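You operate a simulated robot arm through the tools that you are given. There is no shell and no other tool.

You are at the controls of a simulated robot arm. One attempt, no reset.

TASK
Check the mix 75 beam in the 40 mm slot and damp it down.
Fine: dip the green pad in the water, wipe the beam in the slot till it is dark, put the pad back and lay the beam back in its tray. Leave the tray's other beam dry.

It is judged by the outcome, as a careful person would: the job done as asked, and still so three seconds after it is handed in. It fails if anything else is knocked over, pushed out of place, dropped, spilled or broken.

THE ROBOT
A 7-joint arm with a two-finger parallel gripper, fixed in place. Base frame: the origin is at the foot of the arm, x ahead of it, y to its left, z up; the work surface is at about z = 0.86. Lengths are in m, angles in degrees, forces in N, time in s.
Its first joint turns from -166.0 to 166.0 degrees. Payload 3.43 kg.
The tool frame sits at the grasp point between the pads (the TCP): z along the fingers, y along the line on which they close. The tips reach 0.03 m beyond it. The gripper opens to 0.094 m. The fingers are 0.028 m wide and 0.01 m thick; the gripper's body (0.05 by 0.096 m) begins 0.055 m behind the TCP.
Orientation is told as [roll, pitch, yaw] about the base's x, y, z axes, in that order, counted from this pose: with the fingers straight down and closing along the base's y, the tool's x points along the base's -x, its y along +y and its z along -z.

THE INTERFACE
- The arm moves only by the tool servo_tool. Its argument "plan" is text: rows parted by semicolons, each of 7 numbers parted by spaces: the gripper command, from -1 (shut) to 1 (fully open), values between in proportion, then the shift along the base's x, y, z in units of 25 mm (1.0 is 25 mm), then the turn, a rotation vector about the base's x, y, z in units of 8 degrees (1.0 is 8 degrees). In form: grip tx ty tz rx ry rz; .... A call has 1 to 20 rows; each row shifts and turns the commanded pose from where the row before left it. A call with a number of a shift or a turn outside -1 to 1 is refused whole. Each row takes 0.2 s and may step no farther than 0.05 m and 8.6 degrees from the row before; otherwise, or with a gripper value out of range, the whole call is refused. A pose out of reach is approached as far as the arm can. The call stops where the force on the tool passes 40 N (or 10 N more than at its start, if that is more) or the arm is blocked; 0.2 s more then pass. The fingers move at their own pace (about 0.045 m/s each) and stop on an object; they squeeze with about 25 N. The grip force told is the motor's: it shows also when the fingers shut on nothing. Time passes only in rows, and 0.2 s behind the last, so rows that do not move let the fingers close. It gives the time, the measured TCP pose, the force on the tool (base axes), the opening and the grip force at its end, in the units of the frame above (readings bear some noise), with the torque about the TCP (base axes, N m) and any sound that the robot's microphone picked up.
- Cameras (640 x 400 px; columns grow to the right, rows downward): "scene" is fixed at [0.3854, 0.6465, 1.6104]; the picture's right is [-0.87, -0.49, 0.00], its down [-0.46, 0.82, -0.35] and it looks along [0.17, -0.30, -0.94] (base axes); focal length 321 px, centre (320, 200). "wrist" rides on the gripper at [0.076, 0.014, -0.103] in the tool frame; the picture's right is [-0.18, 0.98, 0.00], its down [-0.75, -0.14, -0.64] and it looks along [-0.63, -0.12, 0.77] (tool axes); focal length 243 px, centre (320, 200). There is no depth. A picture from a camera that has moved, and an enlarged one, comes with that camera's place and axes in the base frame and with its lens. The place of the scene camera against the robot may be out by one fixed shift of up to 0.018 m in any direction.
- grab_frame(camera): a new picture of that camera. The clock stands still meanwhile.
- close_up(camera, box): a new picture of the part [left, top, right, bottom] of that camera's present view, enlarged. The clock stands still meanwhile.
- close_job(): hands the job in; it is judged then, once.

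Nothing tells you positions but the pictures and the camera data. Unless the task says otherwise, let go and move clear before handing in.

The tools are called after "Request:" by a JSON object that holds its "api" and its "payload". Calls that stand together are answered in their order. servo_tool: Moves the arm, as the interface text tells. Its arguments: {"type":"object","properties":{"plan":{"type":"string"}},"required":["plan"]} The other tools are called the same way: grab_frame (camera) takes a picture; close_up (camera, box) takes an enlarged picture of a part of a camera's view; close_job () hands the job in.

At the start:

```text
time: 0.0
eef_pos: [0.3625, 0.3358, 1.1827]
orientation: [-0.1, 0.0, 0.0]
contact_force: [0.5, -0.2, -0.1]
moment: [0.0, -0.01, -0.01]
gripper_width: 0.0938
finger_force: 0.1
```

scene: 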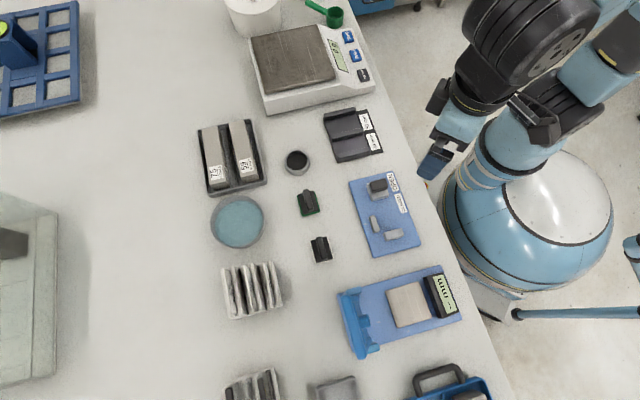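
wrist: 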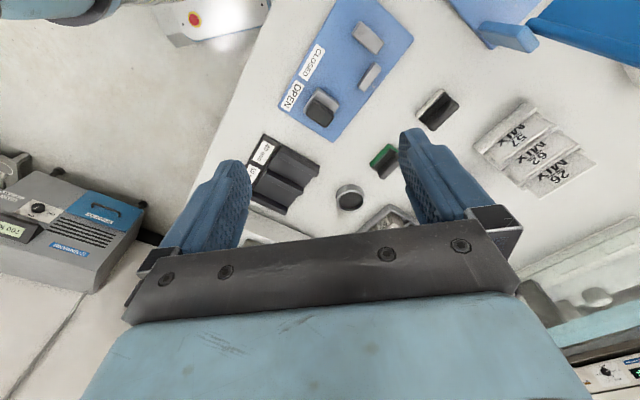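

I see a bench with a tray holding two beams, a water dish, pads, a scale and slotted fixtures. I'll take enlarged views to identify the beams, the slots and the green pad.

Request:
{"api": "close_up", "payload": {"camera": "scene", "box": [180, 90, 300, 200]}}

Request:
{"api": "close_up", "payload": {"camera": "scene", "box": [280, 90, 440, 190]}}

Request:
{"api": "close_up", "payload": {"camera": "scene", "box": [280, 170, 440, 270]}}

Request:
{"api": "close_up", "payload": {"camera": "scene", "box": [200, 190, 300, 330]}}

Request:
{"api": "close_up", "payload": {"camera": "scene", "box": [200, 250, 500, 400]}}

```text
3.64 times, centred on (240, 145) of scene
camera zoom: at [0.3854, 0.6465, 1.6104], right [-0.87, -0.49, 0.0], down [-0.46, 0.82, -0.35], along [0.17, -0.3, -0.94], focal length 1166 px, centre (611, 400)
```

zoom: 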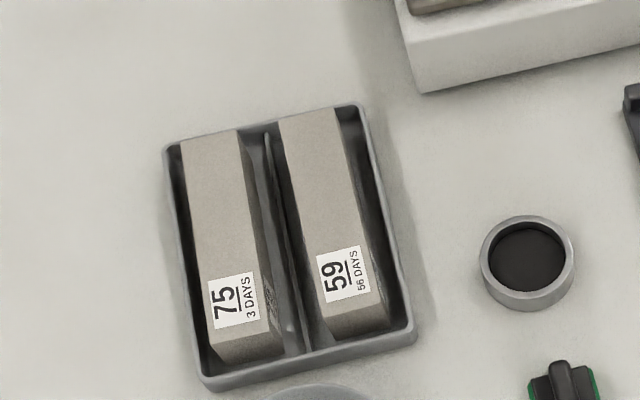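

```text
4.00 times, centred on (360, 140) of scene
camera zoom: at [0.3854, 0.6465, 1.6104], right [-0.87, -0.49, 0.0], down [-0.46, 0.82, -0.35], along [0.17, -0.3, -0.94], focal length 1283 px, centre (160, 440)
```

zoom: 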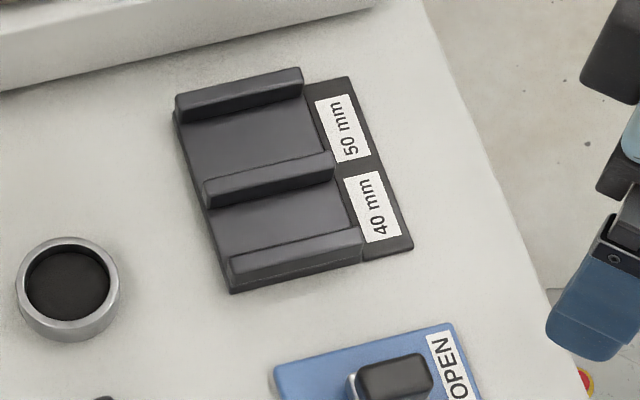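

```text
4.00 times, centred on (360, 220) of scene
camera zoom: at [0.3854, 0.6465, 1.6104], right [-0.87, -0.49, 0.0], down [-0.46, 0.82, -0.35], along [0.17, -0.3, -0.94], focal length 1283 px, centre (160, 120)
```

zoom: 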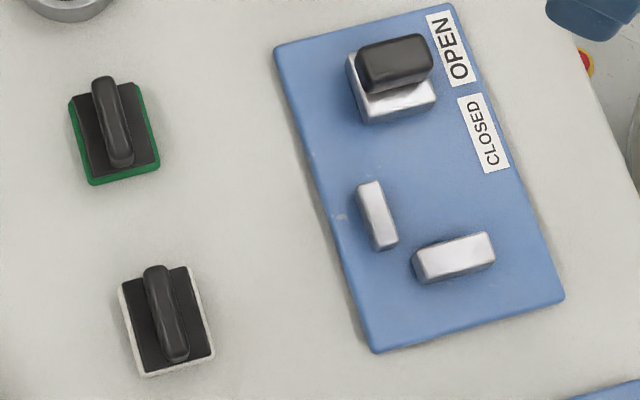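

```text
2.86 times, centred on (250, 260) of scene
camera zoom: at [0.3854, 0.6465, 1.6104], right [-0.87, -0.49, 0.0], down [-0.46, 0.82, -0.35], along [0.17, -0.3, -0.94], focal length 917 px, centre (520, 29)
```

zoom: 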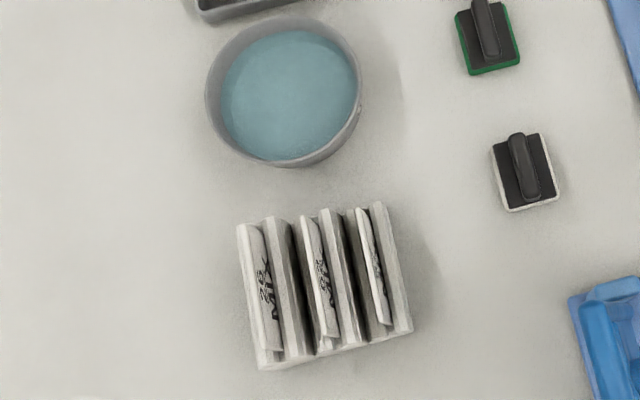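

```text
2.13 times, centred on (350, 325) of scene
camera zoom: at [0.3854, 0.6465, 1.6104], right [-0.87, -0.49, 0.0], down [-0.46, 0.82, -0.35], along [0.17, -0.3, -0.94], focal length 684 px, centre (256, -67)
```

zoom: 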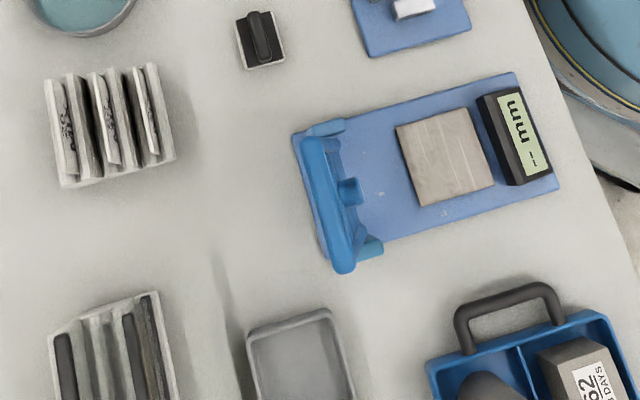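

The gauge with the 40 mm and 50 mm slots sits near (0.53, 0.23). The tray with beams 75 and 59 is near (0.80, 0.45), the dish near (0.65, 0.56) and the green pad near (0.54, 0.43). I'll move the wrist camera over the tray for a better look.

Request:
{"api": "servo_tool", "payload": {"plan": "1 0.935 0.2 -0.235 0 0 -0.368; 1 0.935 0.2 -0.235 0 0 -0.368; 1 0.935 0.2 -0.235 0 0 -0.368; 1 0.935 0.2 -0.235 0 0 -0.368; 1 0.935 0.2 -0.235 0 0 -0.368; 1 0.935 0.2 -0.235 0 0 -0.368; 1 0.935 0.2 -0.235 0 0 -0.368; 1 0.935 0.2 -0.235 0 0 -0.368; 1 0.935 0.2 -0.235 0 0 -0.368; 1 0.935 0.2 -0.235 0 0 -0.368; 1 0.935 0.2 -0.235 0 0 -0.368; 1 0.935 0.2 -0.235 0 0 -0.368; 1 0.935 0.2 -0.235 0 0 -0.368; 1 0.935 0.2 -0.235 0 0 -0.368; 1 0.935 0.2 -0.235 0 0 -0.368; 1 0.935 0.2 -0.235 0 0 -0.368; 1 0.935 0.2 -0.235 0 0 -0.368; 1 0 0 0 0 0 0"}}

Request:
{"api": "grab_frame", "payload": {"camera": "wrist"}}

Request:
{"api": "grab_frame", "payload": {"camera": "scene"}}

```text
time: 3.8
eef_pos: [0.7631, 0.4233, 1.0825]
orientation: [-0.2, 0.0, -50.0]
contact_force: [-0.1, 0.6, -0.1]
moment: [-0.03, 0.0, 0.0]
gripper_width: 0.094
finger_force: 0.1
```

```text
taken
camera wrist: at [0.7238, 0.4905, 1.1864], right [0.87, 0.49, 0.0], down [0.38, -0.67, 0.64], along [0.31, -0.56, -0.77], focal length 243 px, centre (320, 200)
```

wrist: 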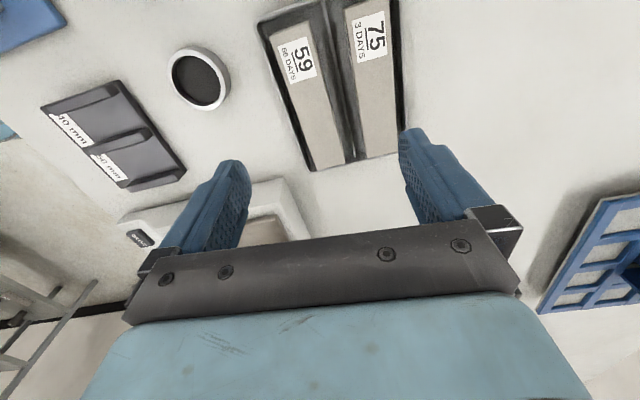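

```text
taken
```

scene: 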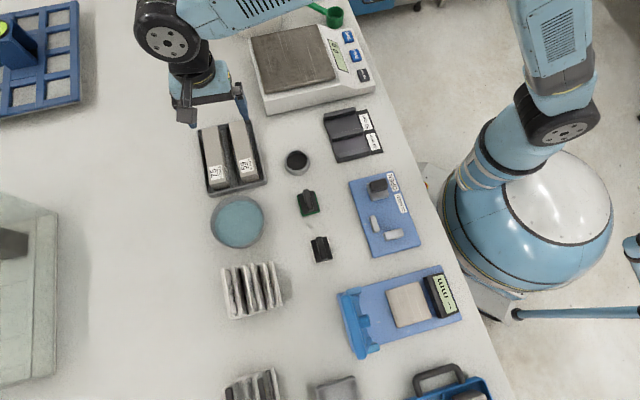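

The tray's label end is cut off at the top of the wrist picture. I'll shift the camera back along the beam direction to get the whole tray in view.

Request:
{"api": "servo_tool", "payload": {"plan": "1 -0.6 0.7 0.1 0 0 0; 1 -0.6 0.7 0.1 0 0 0; 1 -0.6 0.7 0.1 0 0 0; 1 -0.6 0.7 0.1 0 0 0; 1 0 0 0 0 0 0"}}

Request:
{"api": "grab_frame", "payload": {"camera": "wrist"}}

Request:
{"api": "close_up", "payload": {"camera": "wrist", "box": [220, 0, 480, 170]}}

```text
time: 5.0
eef_pos: [0.7006, 0.4894, 1.092]
orientation: [0.0, 0.0, -50.0]
contact_force: [0.3, -0.8, -0.2]
moment: [0.0, -0.01, 0.0]
gripper_width: 0.0941
finger_force: 0.1
```

```text
taken
camera wrist: at [0.6624, 0.5582, 1.195], right [0.87, 0.49, 0.0], down [0.38, -0.67, 0.64], along [0.31, -0.56, -0.77], focal length 243 px, centre (320, 200)
```

wrist: 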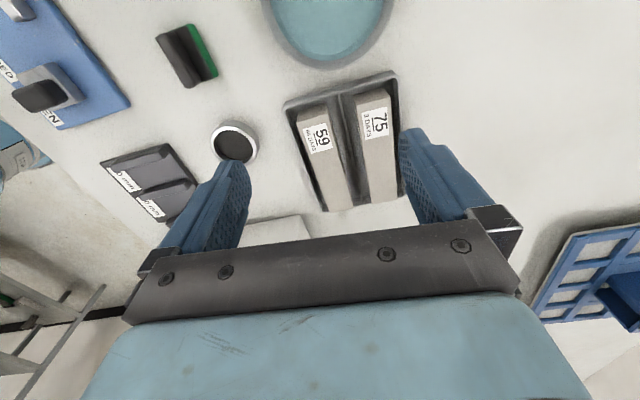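

```text
2.35 times, centred on (350, 85) of wrist
camera zoom: at [0.6624, 0.5582, 1.195], right [0.87, 0.49, 0.0], down [0.38, -0.67, 0.64], along [0.31, -0.56, -0.77], focal length 571 px, centre (249, 471)
```

zoom: 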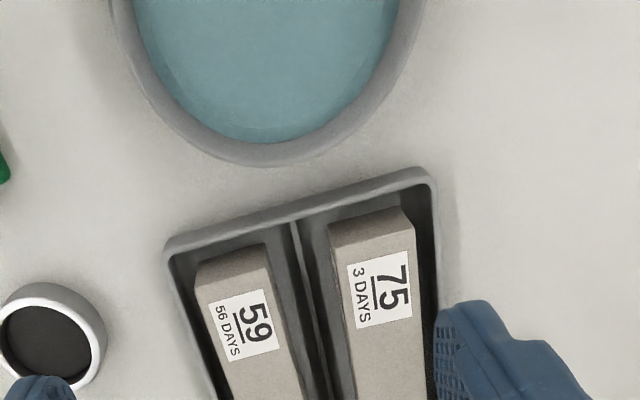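

Request:
{"api": "close_up", "payload": {"camera": "wrist", "box": [270, 65, 410, 150]}}

Request:
{"api": "close_up", "payload": {"camera": "wrist", "box": [270, 130, 410, 215]}}

Request:
{"api": "close_up", "payload": {"camera": "wrist", "box": [90, 0, 290, 130]}}

```text
4.57 times, centred on (340, 108) of wrist
camera zoom: at [0.6624, 0.5582, 1.195], right [0.87, 0.49, 0.0], down [0.38, -0.67, 0.64], along [0.31, -0.56, -0.77], focal length 1109 px, centre (229, 623)
```

zoom: 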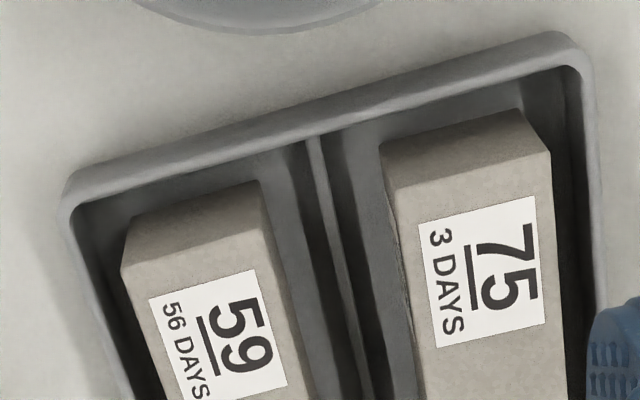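

```text
4.57 times, centred on (340, 172) of wrist
camera zoom: at [0.6624, 0.5582, 1.195], right [0.87, 0.49, 0.0], down [0.38, -0.67, 0.64], along [0.31, -0.56, -0.77], focal length 1109 px, centre (229, 326)
```

zoom: 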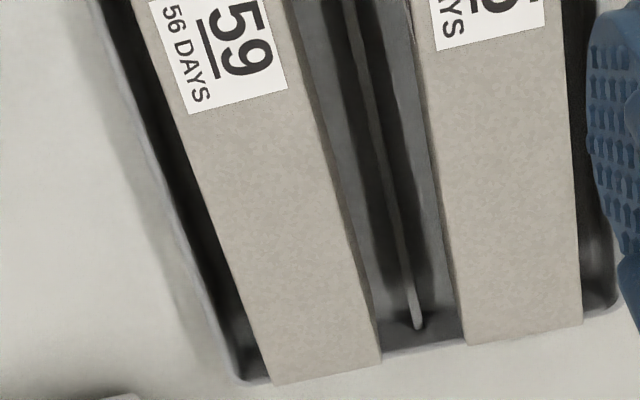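

```text
3.08 times, centred on (190, 65) of wrist
camera zoom: at [0.6624, 0.5582, 1.195], right [0.87, 0.49, 0.0], down [0.38, -0.67, 0.64], along [0.31, -0.56, -0.77], focal length 746 px, centre (720, 615)
```

zoom: 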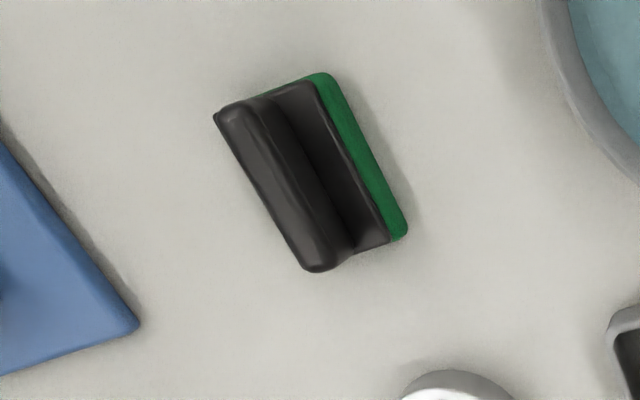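

Beam 75 is about 40×40×160 mm, centred near (0.817, 0.451) with its long axis at about −46°. Next I'll inspect the gauge with the tool turned the way it will be when I put the beam in the slot.

Request:
{"api": "servo_tool", "payload": {"plan": "1 -0.554 -0.831 0 0 0 0.913; 1 -0.554 -0.831 0 0 0 0.913; 1 -0.554 -0.831 0 0 0 0.913; 1 -0.554 -0.831 0 0 0 0.913; 1 -0.554 -0.831 0 0 0 0.913; 1 -0.554 -0.831 0 0 0 0.913; 1 -0.554 -0.831 0 0 0 0.913; 1 -0.554 -0.831 0 0 0 0.913; 1 -0.554 -0.831 0 0 0 0.913; 1 -0.554 -0.831 0 0 0 0.913; 1 -0.554 -0.831 0 0 0 0.913; 1 -0.554 -0.831 0 0 0 0.913; 1 -0.554 -0.831 0 0 0 0.913; 1 0 0 0 0 0 0"}}

Request:
{"api": "grab_frame", "payload": {"camera": "wrist"}}

Request:
{"api": "grab_frame", "payload": {"camera": "scene"}}

```text
time: 8.0
eef_pos: [0.5207, 0.2229, 1.0925]
orientation: [0.1, 0.0, 45.0]
contact_force: [0.4, -0.7, 0.2]
moment: [-0.01, 0.0, 0.04]
gripper_width: 0.0942
finger_force: 0.1
```

```text
taken
camera wrist: at [0.4565, 0.1775, 1.1967], right [-0.56, 0.83, 0.0], down [0.63, 0.43, 0.64], along [0.53, 0.36, -0.77], focal length 243 px, centre (320, 200)
```

wrist: 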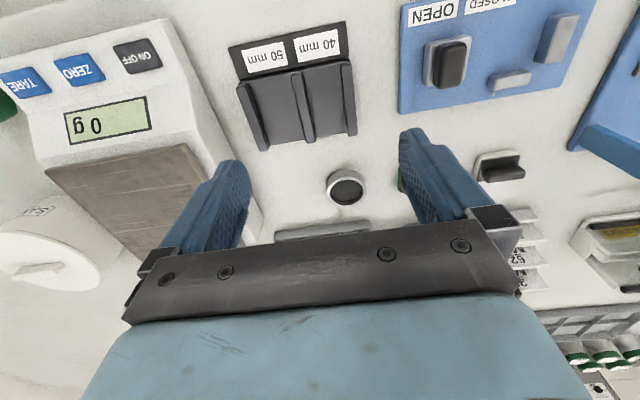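

```text
taken
```

scene: 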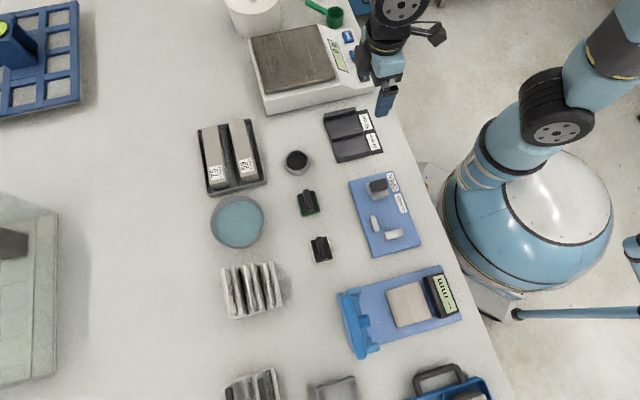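

Request:
{"api": "close_up", "payload": {"camera": "wrist", "box": [220, 10, 380, 110]}}

Request:
{"api": "close_up", "payload": {"camera": "wrist", "box": [220, 100, 380, 220]}}

```text
4.00 times, centred on (300, 60) of wrist
camera zoom: at [0.4565, 0.1775, 1.1967], right [-0.56, 0.83, 0.0], down [0.63, 0.43, 0.64], along [0.53, 0.36, -0.77], focal length 970 px, centre (400, 760)
```

zoom: 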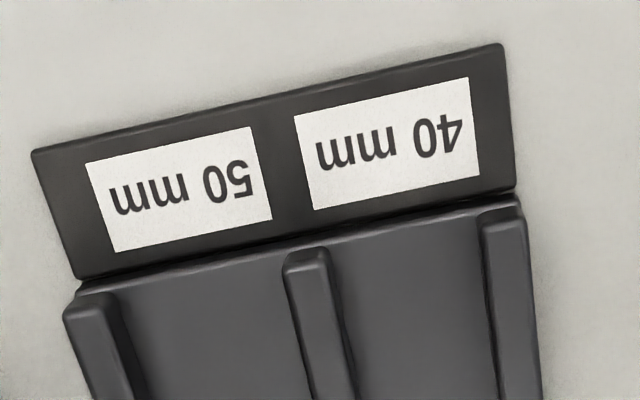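

```text
3.33 times, centred on (300, 160) of wrist
camera zoom: at [0.4565, 0.1775, 1.1967], right [-0.56, 0.83, 0.0], down [0.63, 0.43, 0.64], along [0.53, 0.36, -0.77], focal length 809 px, centre (387, 333)
```

zoom: 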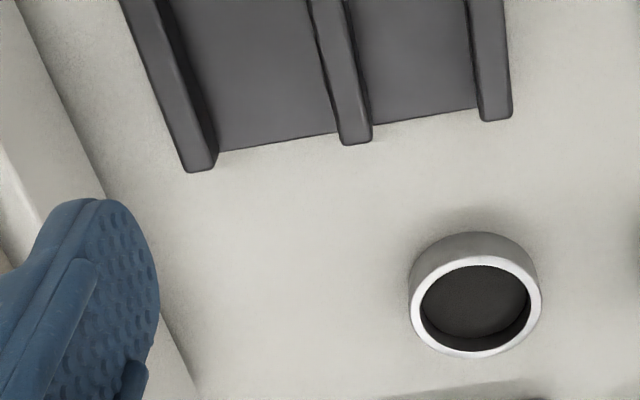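

Request:
{"api": "close_up", "payload": {"camera": "wrist", "box": [285, 55, 365, 105]}}

Request:
{"api": "close_up", "payload": {"camera": "wrist", "box": [285, 95, 365, 145]}}

Request:
{"api": "close_up", "payload": {"camera": "scene", "box": [315, 95, 395, 165]}}

```text
8.00 times, centred on (325, 80) of wrist
camera zoom: at [0.4565, 0.1775, 1.1967], right [-0.56, 0.83, 0.0], down [0.63, 0.43, 0.64], along [0.53, 0.36, -0.77], focal length 1941 px, centre (280, 1160)
```

zoom: 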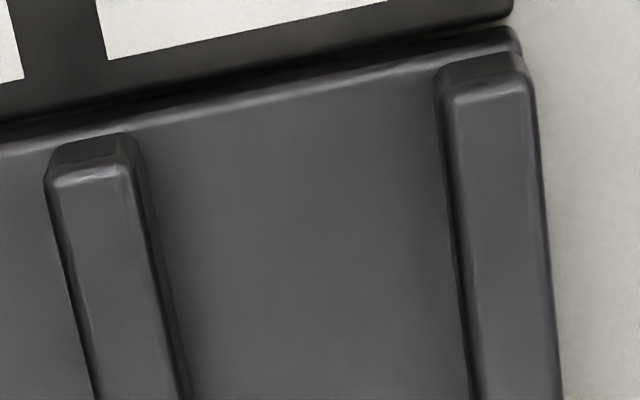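

```text
8.00 times, centred on (325, 120) of wrist
camera zoom: at [0.4565, 0.1775, 1.1967], right [-0.56, 0.83, 0.0], down [0.63, 0.43, 0.64], along [0.53, 0.36, -0.77], focal length 1941 px, centre (280, 840)
```

zoom: 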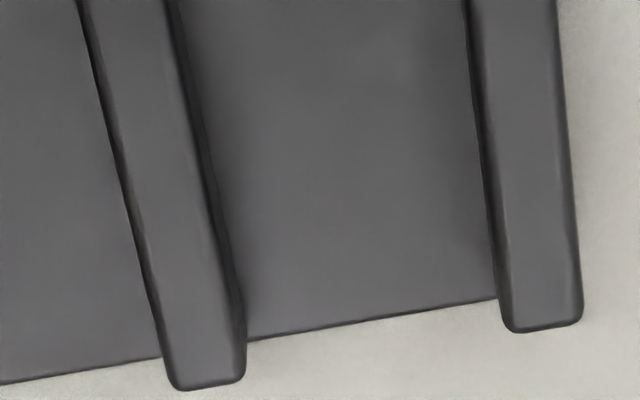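

```text
5.71 times, centred on (355, 130) of scene
camera zoom: at [0.3854, 0.6465, 1.6104], right [-0.87, -0.49, 0.0], down [-0.46, 0.82, -0.35], along [0.17, -0.3, -0.94], focal length 1833 px, centre (120, 600)
```

zoom: 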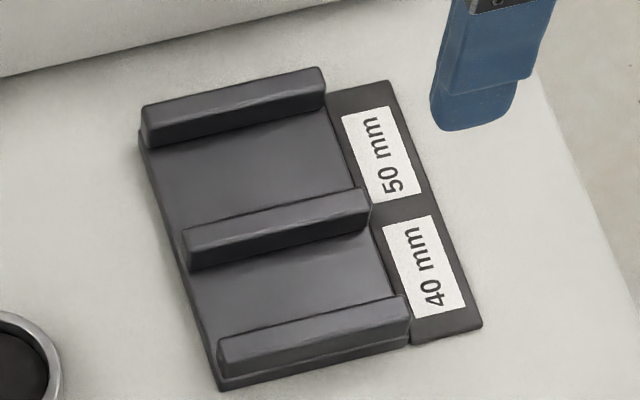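

I need the ridge height of the gauge, so I'll lower the camera for a second view and triangulate.

Request:
{"api": "servo_tool", "payload": {"plan": "1 -0.2 -0.2 -0.8 0 0 0; 1 -0.2 -0.2 -0.8 0 0 0; 1 -0.2 -0.2 -0.8 0 0 0; 1 -0.2 -0.2 -0.8 0 0 0; 1 -0.2 -0.2 -0.6 0 0 0; 1 0 0 0 0 0 0"}}

Request:
{"api": "grab_frame", "payload": {"camera": "wrist"}}

Request:
{"api": "close_up", "payload": {"camera": "wrist", "box": [240, 90, 400, 190]}}

```text
time: 9.4
eef_pos: [0.4954, 0.1957, 0.9974]
orientation: [-0.1, -0.1, 44.8]
contact_force: [-0.4, 0.4, 0.7]
moment: [-0.01, -0.02, 0.02]
gripper_width: 0.094
finger_force: 0.1
```

```text
taken
camera wrist: at [0.4306, 0.152, 1.101], right [-0.56, 0.83, 0.0], down [0.63, 0.43, 0.64], along [0.53, 0.36, -0.77], focal length 243 px, centre (320, 200)
```

wrist: 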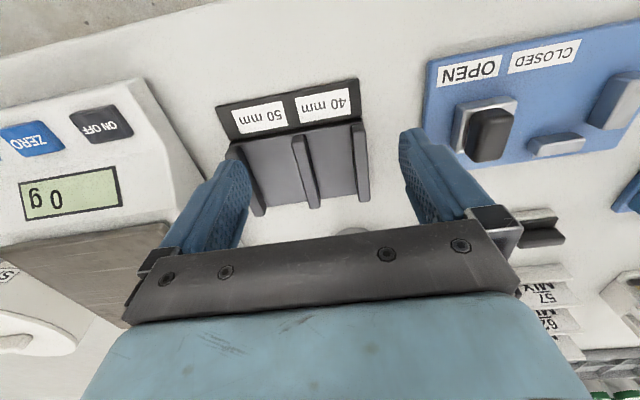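

```text
4.00 times, centred on (320, 140) of wrist
camera zoom: at [0.4306, 0.152, 1.101], right [-0.56, 0.83, 0.0], down [0.63, 0.43, 0.64], along [0.53, 0.36, -0.77], focal length 970 px, centre (320, 440)
```

zoom: 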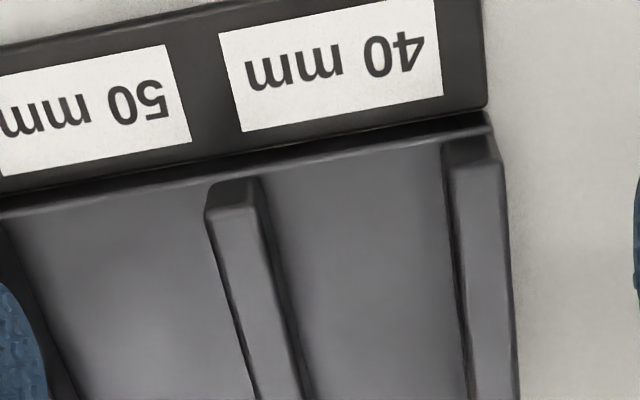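

The slot axis is at about 45°, centred near (0.542, 0.247), with a floor at about z 0.867 and ridge tops at about 0.891. I'll go back to the tray for a closer look at its orientation and heights before gripping.

Request:
{"api": "servo_tool", "payload": {"plan": "1 0 0 1 0 0 0; 1 0.859 0.791 0.9 0 0 -0.811; 1 0.859 0.791 0.2 0 0 -0.811; 1 0.859 0.791 0 0 0 -0.811; 1 0.859 0.791 0 0 0 -0.811; 1 0.859 0.791 0 0 0 -0.811; 1 0.859 0.791 0 0 0 -0.811; 1 0.859 0.791 0 0 0 -0.811; 1 0.859 0.791 0 0 0 -0.811; 1 0.859 0.791 0 0 0 -0.811; 1 0.859 0.791 0 0 0 -0.811; 1 0.859 0.791 0 0 0 -0.811; 1 0.859 0.791 0 0 0 -0.811; 1 0.859 0.791 0 0 0 -0.811; 1 0.859 0.791 0 0 0 -0.811; 1 0 0 0 0 0 0"}}

Request:
{"api": "grab_frame", "payload": {"camera": "wrist"}}

Request:
{"api": "close_up", "payload": {"camera": "wrist", "box": [240, 20, 400, 120]}}

Request:
{"api": "close_up", "payload": {"camera": "wrist", "box": [240, 110, 400, 210]}}

```text
time: 12.8
eef_pos: [0.7968, 0.4734, 1.0486]
orientation: [0.0, -0.1, -46.0]
contact_force: [0.9, 0.3, 0.2]
moment: [0.0, -0.01, 0.0]
gripper_width: 0.0944
finger_force: 0.1
```

```text
taken
camera wrist: at [0.7536, 0.5385, 1.1516], right [0.83, 0.55, 0.0], down [0.42, -0.64, 0.64], along [0.35, -0.54, -0.77], focal length 243 px, centre (320, 200)
```

wrist: 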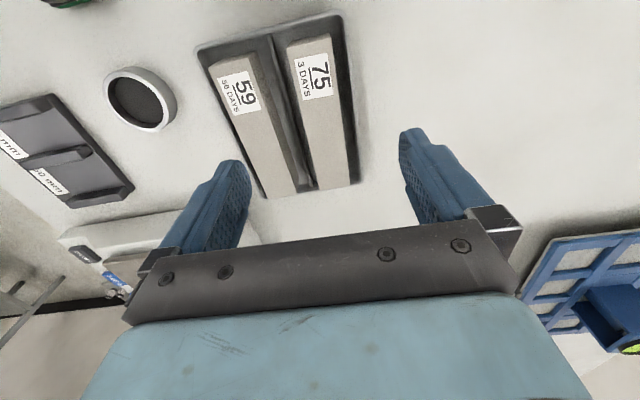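

```text
4.00 times, centred on (320, 70) of wrist
camera zoom: at [0.7536, 0.5385, 1.1516], right [0.83, 0.55, 0.0], down [0.42, -0.64, 0.64], along [0.35, -0.54, -0.77], focal length 970 px, centre (320, 720)
```

zoom: 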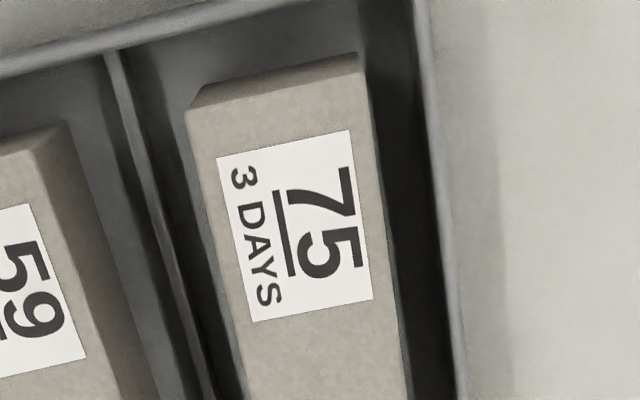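

```text
4.00 times, centred on (320, 160) of wrist
camera zoom: at [0.7536, 0.5385, 1.1516], right [0.83, 0.55, 0.0], down [0.42, -0.64, 0.64], along [0.35, -0.54, -0.77], focal length 970 px, centre (320, 360)
```

zoom: 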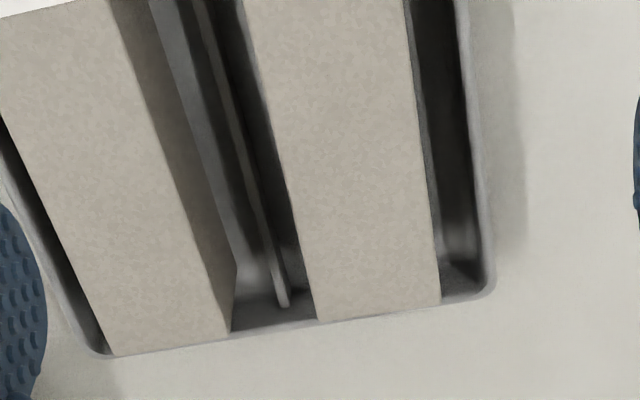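

Beam 75's centre comes out again at (0.8175, 0.4507), with its top at about z 0.903 and a gap of about 14 mm on each side. I'll set a partial opening so the fingers clear beam 59, then move above its middle.

Request:
{"api": "servo_tool", "payload": {"plan": "0.32 0.414 -0.454 0 0 0 0; 0.32 0.414 -0.454 -0.5 0 0 0; 0.32 0 0 -1 0 0 0; 0.32 0 0 -0.5 0 0 0; 0.32 0 0 0 0 0 0; 0.32 0 0 0 0 0 0"}}

Request:
{"api": "grab_frame", "payload": {"camera": "wrist"}}

Request:
{"api": "close_up", "payload": {"camera": "scene", "box": [150, 70, 310, 200]}}

```text
time: 14.2
eef_pos: [0.8165, 0.451, 0.9964]
orientation: [0.0, 0.0, -45.9]
contact_force: [0.5, -0.2, 0.0]
moment: [0.0, -0.01, 0.01]
gripper_width: 0.062
finger_force: 0.1
```

```text
taken
camera wrist: at [0.7731, 0.5157, 1.1011], right [0.83, 0.55, 0.0], down [0.42, -0.64, 0.64], along [0.35, -0.54, -0.77], focal length 243 px, centre (320, 200)
```

wrist: 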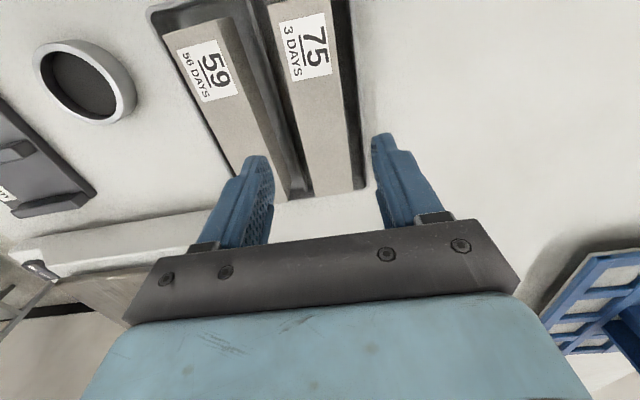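

```text
3.08 times, centred on (230, 135) of scene
camera zoom: at [0.3854, 0.6465, 1.6104], right [-0.87, -0.49, 0.0], down [-0.46, 0.82, -0.35], along [0.17, -0.3, -0.94], focal length 987 px, centre (597, 400)
```

zoom: 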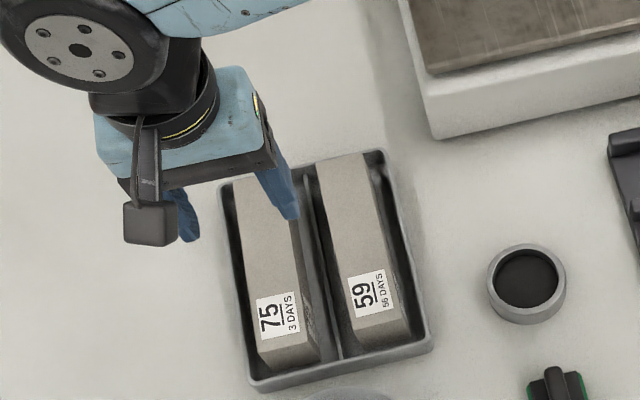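

The fingers are lined up over the middle of beam 75. I'm descending now with the tips about 12 mm below the beam top.

Request:
{"api": "servo_tool", "payload": {"plan": "0.32 0 0 -0.8 0 0 0; 0.32 0 0 -0.8 0 0 0; 0.32 0 0 -0.8 0 0 0; 0.32 0 0 -0.4 0 0 0; 0.32 0 0 -0.2 0 0 0; 0.32 0 0 0 0 0 0"}}

Request:
{"api": "close_up", "payload": {"camera": "scene", "box": [180, 90, 300, 200]}}

Request:
{"api": "grab_frame", "payload": {"camera": "wrist"}}

```text
time: 15.6
eef_pos: [0.8165, 0.4503, 0.9246]
orientation: [0.0, 0.0, -45.9]
contact_force: [0.3, -0.2, -0.6]
moment: [-0.05, 0.0, 0.0]
gripper_width: 0.0619
finger_force: 0.0
```

```text
3.64 times, centred on (240, 145) of scene
camera zoom: at [0.3854, 0.6465, 1.6104], right [-0.87, -0.49, 0.0], down [-0.46, 0.82, -0.35], along [0.17, -0.3, -0.94], focal length 1166 px, centre (611, 400)
```

zoom: 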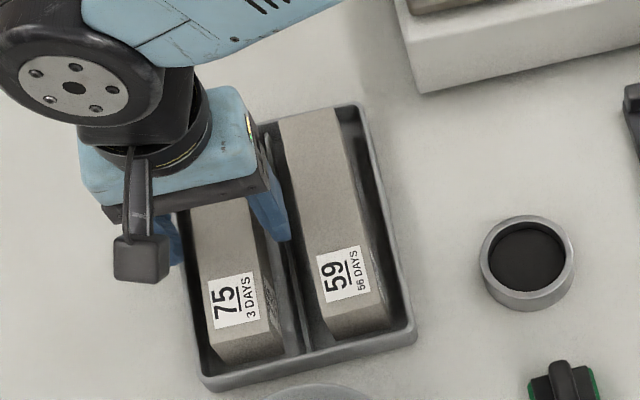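

```text
taken
camera wrist: at [0.7729, 0.5148, 1.028], right [0.83, 0.55, 0.0], down [0.42, -0.64, 0.64], along [0.35, -0.54, -0.77], focal length 243 px, centre (320, 200)
```

wrist: 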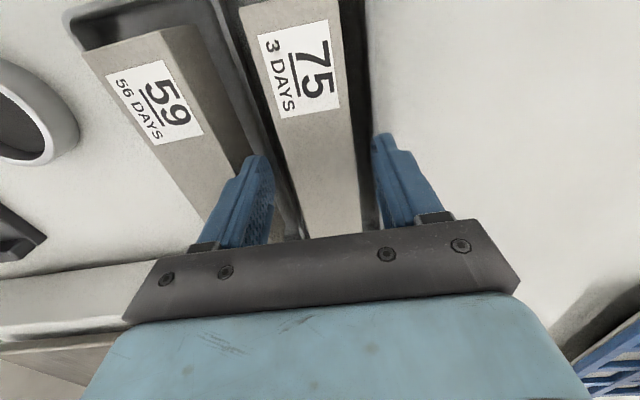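

Request:
{"api": "close_up", "payload": {"camera": "wrist", "box": [220, 100, 420, 240]}}

Request:
{"api": "servo_tool", "payload": {"plan": "0.32 0 0 -0.16 0 0 0; 0.32 0 0 0 0 0 0"}}

```text
2.86 times, centred on (320, 170) of wrist
camera zoom: at [0.7729, 0.5148, 1.028], right [0.83, 0.55, 0.0], down [0.42, -0.64, 0.64], along [0.35, -0.54, -0.77], focal length 693 px, centre (320, 286)
```

zoom: 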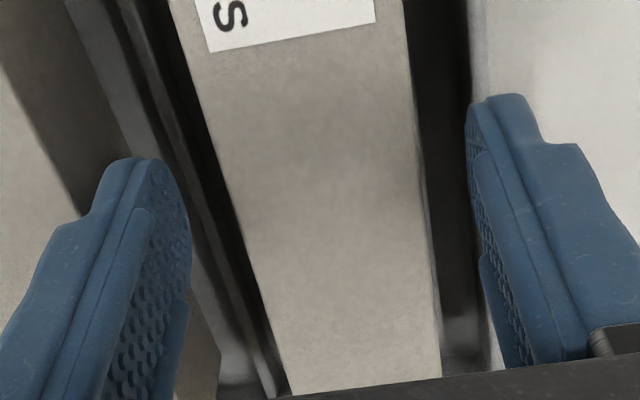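

```text
time: 16.2
eef_pos: [0.816, 0.4508, 0.9199]
orientation: [0.0, 0.1, -45.8]
contact_force: [1.0, -0.1, -0.1]
moment: [0.03, -0.03, 0.0]
gripper_width: 0.0618
finger_force: 0.1
```

Request:
{"api": "servo_tool", "payload": {"plan": "-1 0 0 0 0 0 0; -1 0 0 0 0 0 0; -1 0 0 0 0 0 0; -1 0 0 0 0 0 0"}}

Request:
{"api": "close_up", "payload": {"camera": "scene", "box": [180, 90, 300, 200]}}

```text
time: 17.2
eef_pos: [0.816, 0.4511, 0.9202]
orientation: [0.1, 0.0, -45.9]
contact_force: [0.8, 0.6, 0.7]
moment: [0.06, -0.05, 0.05]
gripper_width: 0.0397
finger_force: 24.7
```

```text
3.64 times, centred on (240, 145) of scene
camera zoom: at [0.3854, 0.6465, 1.6104], right [-0.87, -0.49, 0.0], down [-0.46, 0.82, -0.35], along [0.17, -0.3, -0.94], focal length 1166 px, centre (611, 400)
```

zoom: 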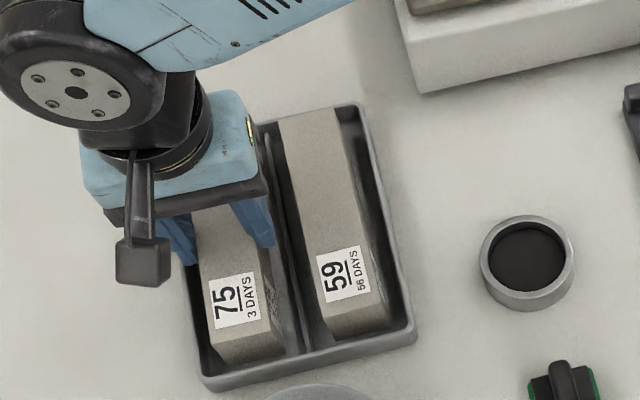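

The beam is gripped at 39.7 mm width. I'm lifting gently to check the weight and hold.

Request:
{"api": "servo_tool", "payload": {"plan": "-1 0 0 0.2 0 0 0; -1 0 0 0.3 0 0 0; -1 0 0 0.4 0 0 0; -1 0 0 0.5 0 0 0; -1 0 0 0.6 0 0 0; -1 0 0 0 0 0 0"}}

Request:
{"api": "grab_frame", "payload": {"camera": "scene"}}

Request:
{"api": "grab_frame", "payload": {"camera": "wrist"}}

```text
time: 18.6
eef_pos: [0.8164, 0.4509, 0.9697]
orientation: [0.0, 0.0, -45.9]
contact_force: [0.1, 0.1, -4.4]
moment: [-0.01, -0.01, 0.01]
gripper_width: 0.0398
finger_force: 24.9
```

```text
taken
```

scene: 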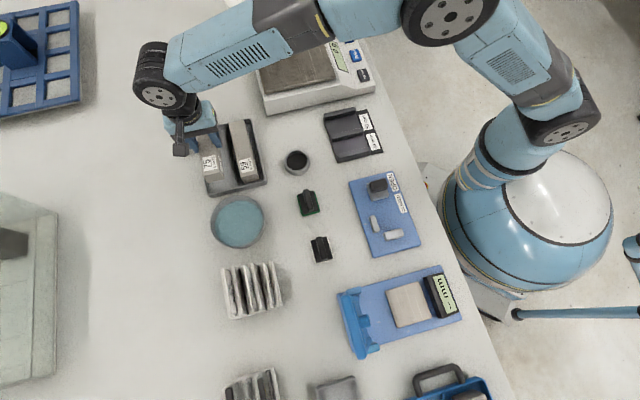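

```text
taken
camera wrist: at [0.7731, 0.5158, 1.075], right [0.83, 0.55, 0.0], down [0.42, -0.64, 0.64], along [0.35, -0.54, -0.77], focal length 243 px, centre (320, 200)
```

wrist: 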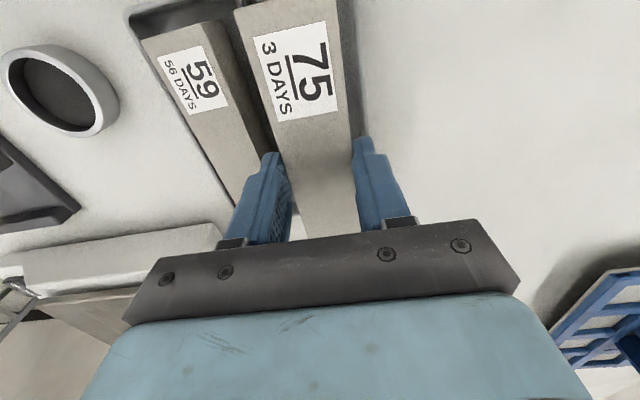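

The hold is balanced at about 4.5 N with no moment. I'm raising the beam and carrying it over to the gauge while turning about 91°.

Request:
{"api": "servo_tool", "payload": {"plan": "-1 0 0 0.6 0 0 0; -1 0 0 0.9 0 0 0; -1 0 0 0.9 0 0 0; -1 0 0 0.8 0 0 0; -1 -0.4 -0.3 0 0 0 0.4; -1 -0.785 -0.583 0 0 0 0.812; -1 -0.785 -0.583 0 0 0 0.812; -1 -0.785 -0.583 0 0 0 0.812; -1 -0.785 -0.583 0 0 0 0.812; -1 -0.785 -0.583 0 0 0 0.812; -1 -0.785 -0.583 0 0 0 0.812; -1 -0.785 -0.583 0 0 0 0.812; -1 -0.785 -0.583 0 0 0 0.812; -1 -0.785 -0.583 0 0 0 0.812; -1 -0.785 -0.583 0 0 0 0.812; -1 -0.785 -0.583 0 0 0 0.812; -1 -0.785 -0.583 0 0 0 0.812; -1 -0.785 -0.583 0 0 0 0.812; -1 -0.385 -0.283 0 0 0 0.406; -1 0 0 0 0 0 0"}}

Request:
{"api": "grab_frame", "payload": {"camera": "scene"}}

Request:
{"api": "grab_frame", "payload": {"camera": "wrist"}}

```text
time: 22.8
eef_pos: [0.5431, 0.2438, 1.0501]
orientation: [0.0, 0.0, 45.0]
contact_force: [-0.9, 0.2, -5.8]
moment: [0.0, 0.02, 0.03]
gripper_width: 0.0399
finger_force: 25.3
```

```text
taken
```

scene: 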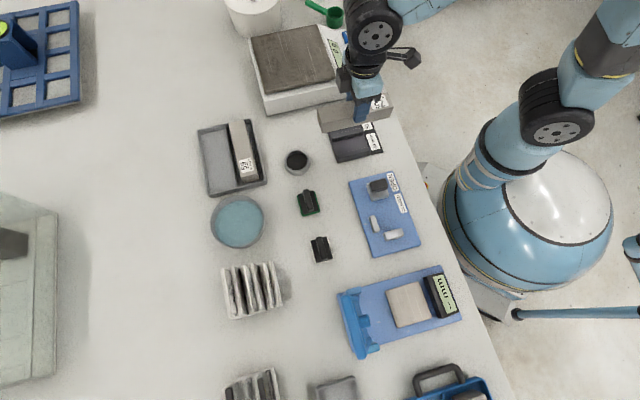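

```text
taken
camera wrist: at [0.4781, 0.2002, 1.1538], right [-0.57, 0.82, 0.0], down [0.63, 0.43, 0.64], along [0.53, 0.36, -0.77], focal length 243 px, centre (320, 200)
```

wrist: 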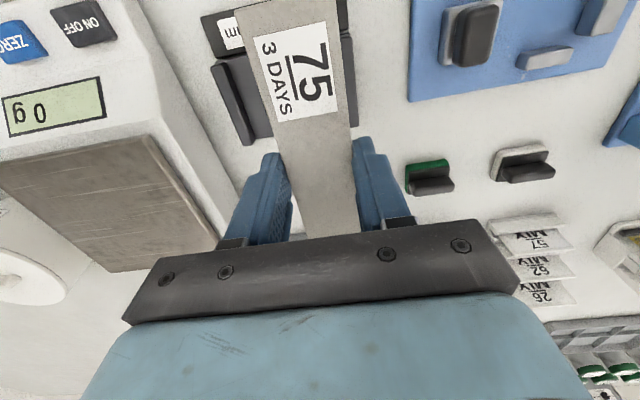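

I'm correcting the lateral position by a few millimetres and descending until the beam is just above the ridges.

Request:
{"api": "servo_tool", "payload": {"plan": "-1 -0.056 0.132 -0.6 0 0 0; -1 0 0 -0.8 0 0 0; -1 0 0 -0.8 0 0 0; -1 0 0 -0.8 0 0 0; -1 0 0 -0.6 0 0 0; -1 0 0 0 0 0 0; -1 0 0 0 0 0 0"}}

Request:
{"api": "close_up", "payload": {"camera": "scene", "box": [300, 80, 420, 180]}}

Request:
{"api": "grab_frame", "payload": {"camera": "wrist"}}

Request:
{"api": "close_up", "payload": {"camera": "wrist", "box": [180, 0, 420, 150]}}

```text
time: 24.4
eef_pos: [0.5407, 0.2485, 0.9604]
orientation: [0.0, 0.0, 45.0]
contact_force: [0.1, 0.2, -5.1]
moment: [-0.02, 0.04, 0.02]
gripper_width: 0.0399
finger_force: 24.8
```

```text
4.00 times, centred on (360, 130) of scene
camera zoom: at [0.3854, 0.6465, 1.6104], right [-0.87, -0.49, 0.0], down [-0.46, 0.82, -0.35], along [0.17, -0.3, -0.94], focal length 1283 px, centre (160, 480)
```

zoom: 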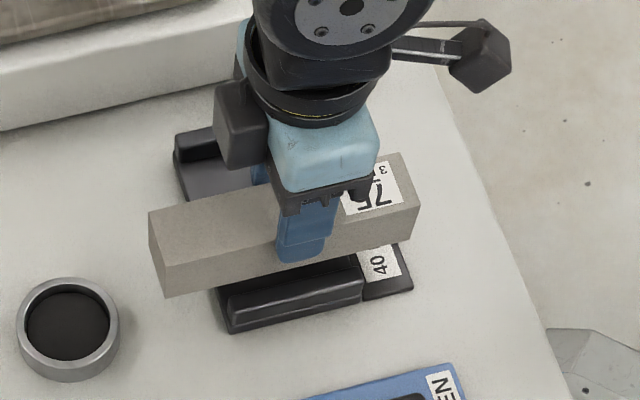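

```text
taken
camera wrist: at [0.4769, 0.2048, 1.0647], right [-0.57, 0.82, 0.0], down [0.63, 0.43, 0.64], along [0.53, 0.36, -0.77], focal length 243 px, centre (320, 200)
```

wrist: 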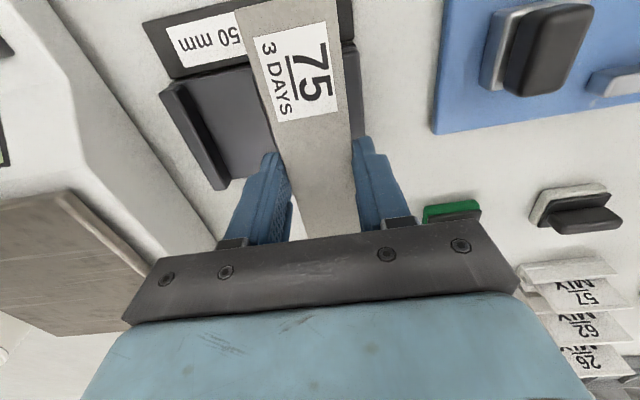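

```text
2.67 times, centred on (300, 75) of wrist
camera zoom: at [0.4769, 0.2048, 1.0647], right [-0.57, 0.82, 0.0], down [0.63, 0.43, 0.64], along [0.53, 0.36, -0.77], focal length 647 px, centre (373, 533)
```

zoom: 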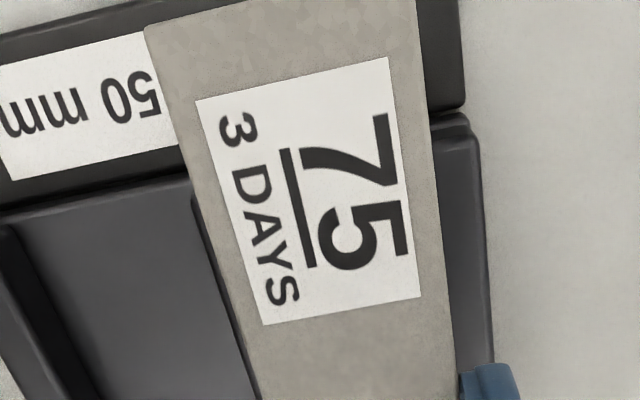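

Comparing the beam edges with the ridges, I'm about 1.8 mm too far toward +y. I'll correct that and lower the beam partway into the slot.

Request:
{"api": "servo_tool", "payload": {"plan": "-1 0.05 -0.05 0 0 0 0; -1 0 0 -0.3 0 0 0; -1 0 0 -0.3 0 0 0; -1 0 0 -0.2 0 0 0; -1 0 0 -0.2 0 0 0; -1 0 0 0 0 0 0"}}

Request:
{"api": "close_up", "payload": {"camera": "scene", "box": [300, 80, 420, 180]}}

Request:
{"api": "close_up", "payload": {"camera": "wrist", "box": [180, 0, 420, 150]}}

```text
time: 25.8
eef_pos: [0.5437, 0.2478, 0.935]
orientation: [-0.1, 0.1, 45.0]
contact_force: [-0.1, 0.5, -5.5]
moment: [-0.03, -0.01, 0.01]
gripper_width: 0.04
finger_force: 25.1
```

```text
4.00 times, centred on (360, 130) of scene
camera zoom: at [0.3854, 0.6465, 1.6104], right [-0.87, -0.49, 0.0], down [-0.46, 0.82, -0.35], along [0.17, -0.3, -0.94], focal length 1283 px, centre (160, 480)
```

zoom: 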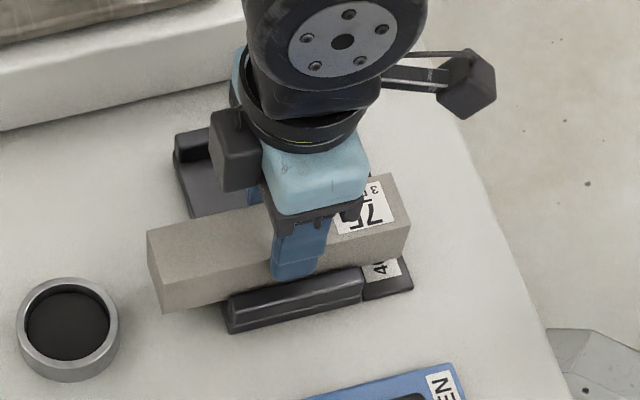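

```text
2.67 times, centred on (300, 75) of wrist
camera zoom: at [0.479, 0.2037, 1.0398], right [-0.57, 0.82, 0.0], down [0.63, 0.43, 0.64], along [0.53, 0.36, -0.77], focal length 647 px, centre (373, 533)
```

zoom: 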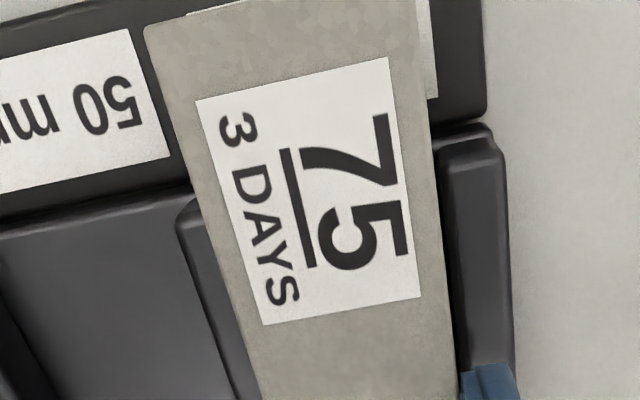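

The beam is down between the ridges with no contact. I'm lowering it gently until it sits on the floor.

Request:
{"api": "servo_tool", "payload": {"plan": "-1 0 0 -0.16 0 0 0; -1 0 0 -0.12 0 0 0; -1 0 0 -0.08 0 0 0; -1 0 0 -0.04 0 0 0; -1 0 0 0 0 0 0"}}

Request:
{"api": "close_up", "payload": {"camera": "wrist", "box": [180, 0, 420, 150]}}

```text
time: 27.0
eef_pos: [0.5432, 0.2483, 0.9256]
orientation: [0.1, -0.1, 44.9]
contact_force: [0.7, 2.4, 19.1]
moment: [0.09, -0.05, 0.03]
gripper_width: 0.04
finger_force: 24.7
```

```text
2.67 times, centred on (300, 75) of wrist
camera zoom: at [0.4779, 0.2046, 1.0298], right [-0.57, 0.82, 0.0], down [0.63, 0.43, 0.64], along [0.53, 0.36, -0.77], focal length 647 px, centre (373, 533)
```

zoom: 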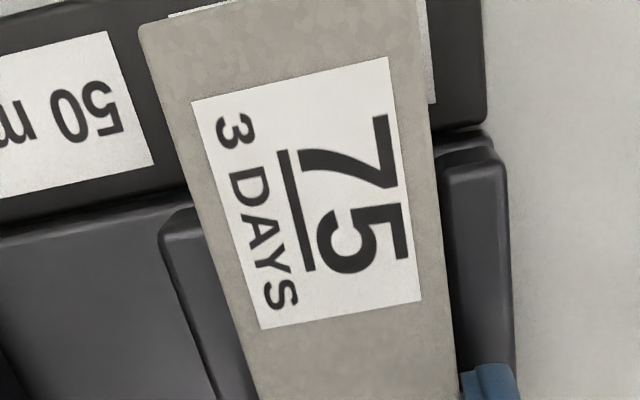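

It is seated, with contact at TCP z 0.9256 and the beam bottom at about 0.868. I'll ease the pressure, open to a partial width and rise.

Request:
{"api": "servo_tool", "payload": {"plan": "-1 0 0 0.04 0 0 0; -1 0 0 0 0 0 0; 0.32 0 0 0 0 0 0; 0.32 0 0 0 0 0 0; 0.32 0 0 0 0 0 0; 0.32 0 0 0.2 0 0 0; 0.32 0 0 0.5 0 0 0; 0.32 0 0 1 0 0 0; 0.32 0 0 1 0 0 0; 0.32 0 0 1 0 0 0; 0.32 0 0 1 0 0 0; 0.32 0 0 0 0 0 0"}}

Request:
{"api": "close_up", "payload": {"camera": "scene", "box": [300, 80, 420, 180]}}

Request:
{"api": "grab_frame", "payload": {"camera": "wrist"}}

Request:
{"api": "close_up", "payload": {"camera": "wrist", "box": [220, 20, 420, 160]}}

```text
time: 29.6
eef_pos: [0.5399, 0.2452, 1.0456]
orientation: [0.1, 0.1, 45.0]
contact_force: [0.2, 0.3, -0.2]
moment: [-0.02, 0.02, 0.02]
gripper_width: 0.0622
finger_force: 0.0
```

```text
4.00 times, centred on (360, 130) of scene
camera zoom: at [0.3854, 0.6465, 1.6104], right [-0.87, -0.49, 0.0], down [-0.46, 0.82, -0.35], along [0.17, -0.3, -0.94], focal length 1283 px, centre (160, 480)
```

zoom: 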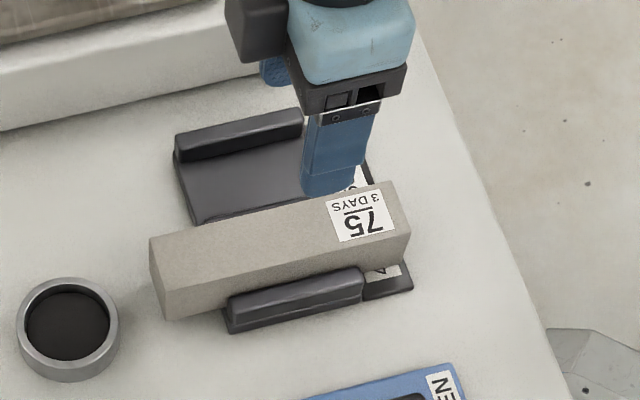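

```text
taken
camera wrist: at [0.4759, 0.2018, 1.1496], right [-0.56, 0.83, 0.0], down [0.63, 0.43, 0.64], along [0.53, 0.36, -0.77], focal length 243 px, centre (320, 200)
```

wrist: 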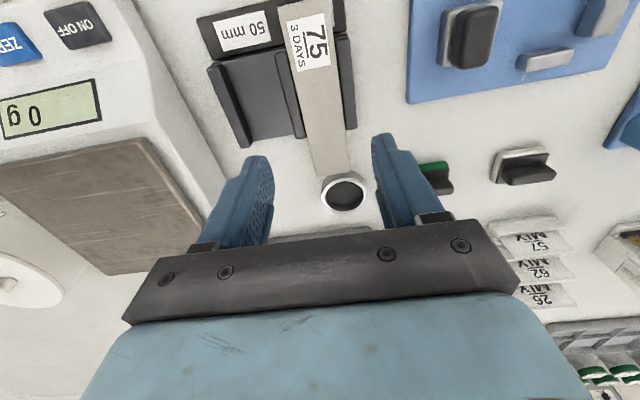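

```text
2.86 times, centred on (320, 90) of wrist
camera zoom: at [0.4759, 0.2018, 1.1496], right [-0.56, 0.83, 0.0], down [0.63, 0.43, 0.64], along [0.53, 0.36, -0.77], focal length 693 px, centre (320, 514)
```

zoom: 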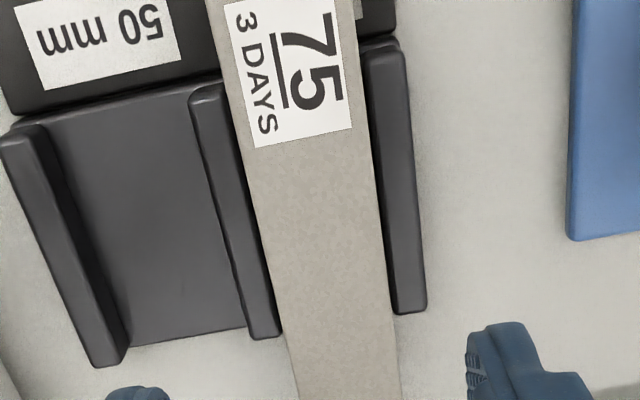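

Beam 75 is seated squarely in the 40 mm slot. Next I'll go to the green pad and look at it from above with yaw −45°.

Request:
{"api": "servo_tool", "payload": {"plan": "0.32 -0.01 0.667 0.02 0 0 -0.9375; 0.32 -0.01 0.667 0.02 0 0 -0.9375; 0.32 -0.01 0.667 0.02 0 0 -0.9375; 0.32 -0.01 0.667 0.02 0 0 -0.9375; 0.32 -0.01 0.667 0.02 0 0 -0.9375; 0.32 -0.01 0.667 0.02 0 0 -0.9375; 0.32 -0.01 0.667 0.02 0 0 -0.9375; 0.32 -0.01 0.667 0.02 0 0 -0.9375; 0.32 -0.01 0.667 0.02 0 0 -0.9375; 0.32 -0.01 0.667 0.02 0 0 -0.9375; 0.32 -0.01 0.667 0.02 0 0 -0.9375; 0.32 -0.01 0.667 0.02 0 0 -0.9375; 0.32 0 0 0 0 0 0; 0.32 0 0 0 0 0 0"}}

Request:
{"api": "grab_frame", "payload": {"camera": "wrist"}}

Request:
{"api": "close_up", "payload": {"camera": "wrist", "box": [240, 40, 400, 140]}}

Request:
{"api": "close_up", "payload": {"camera": "scene", "box": [280, 160, 360, 220]}}

```text
time: 32.6
eef_pos: [0.5395, 0.4485, 1.0515]
orientation: [0.1, 0.0, -45.0]
contact_force: [-0.4, 0.4, 0.1]
moment: [0.01, 0.0, 0.0]
gripper_width: 0.0618
finger_force: 0.1
```

```text
taken
camera wrist: at [0.4949, 0.5129, 1.1552], right [0.83, 0.56, 0.0], down [0.43, -0.63, 0.64], along [0.36, -0.53, -0.77], focal length 243 px, centre (320, 200)
```

wrist: 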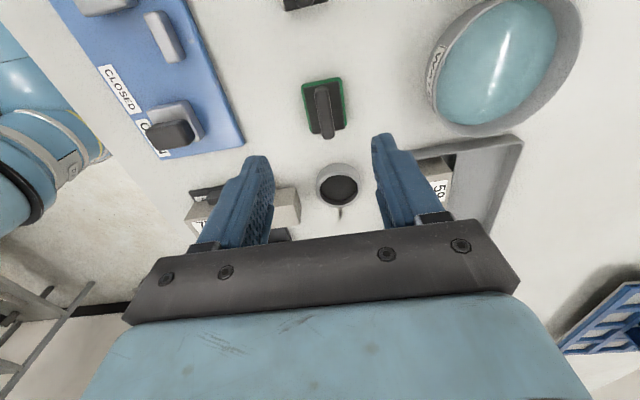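

```text
4.00 times, centred on (320, 90) of wrist
camera zoom: at [0.4949, 0.5129, 1.1552], right [0.83, 0.56, 0.0], down [0.43, -0.63, 0.64], along [0.36, -0.53, -0.77], focal length 970 px, centre (320, 640)
```

zoom: 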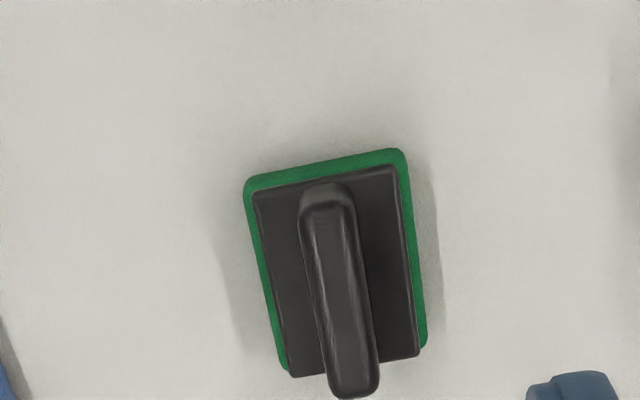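

```text
6.67 times, centred on (320, 190) of scene
camera zoom: at [0.3854, 0.6465, 1.6104], right [-0.87, -0.49, 0.0], down [-0.46, 0.82, -0.35], along [0.17, -0.3, -0.94], focal length 2139 px, centre (320, 267)
```

zoom: 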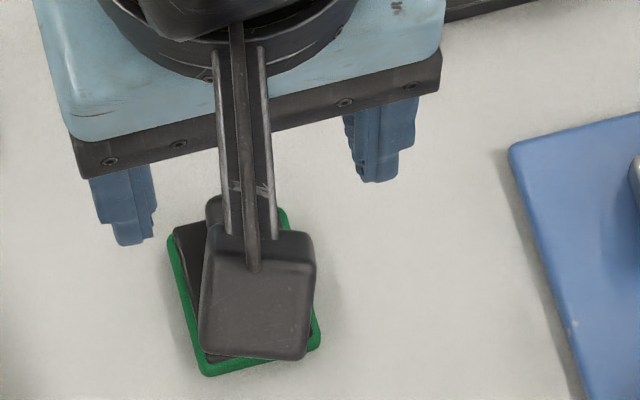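

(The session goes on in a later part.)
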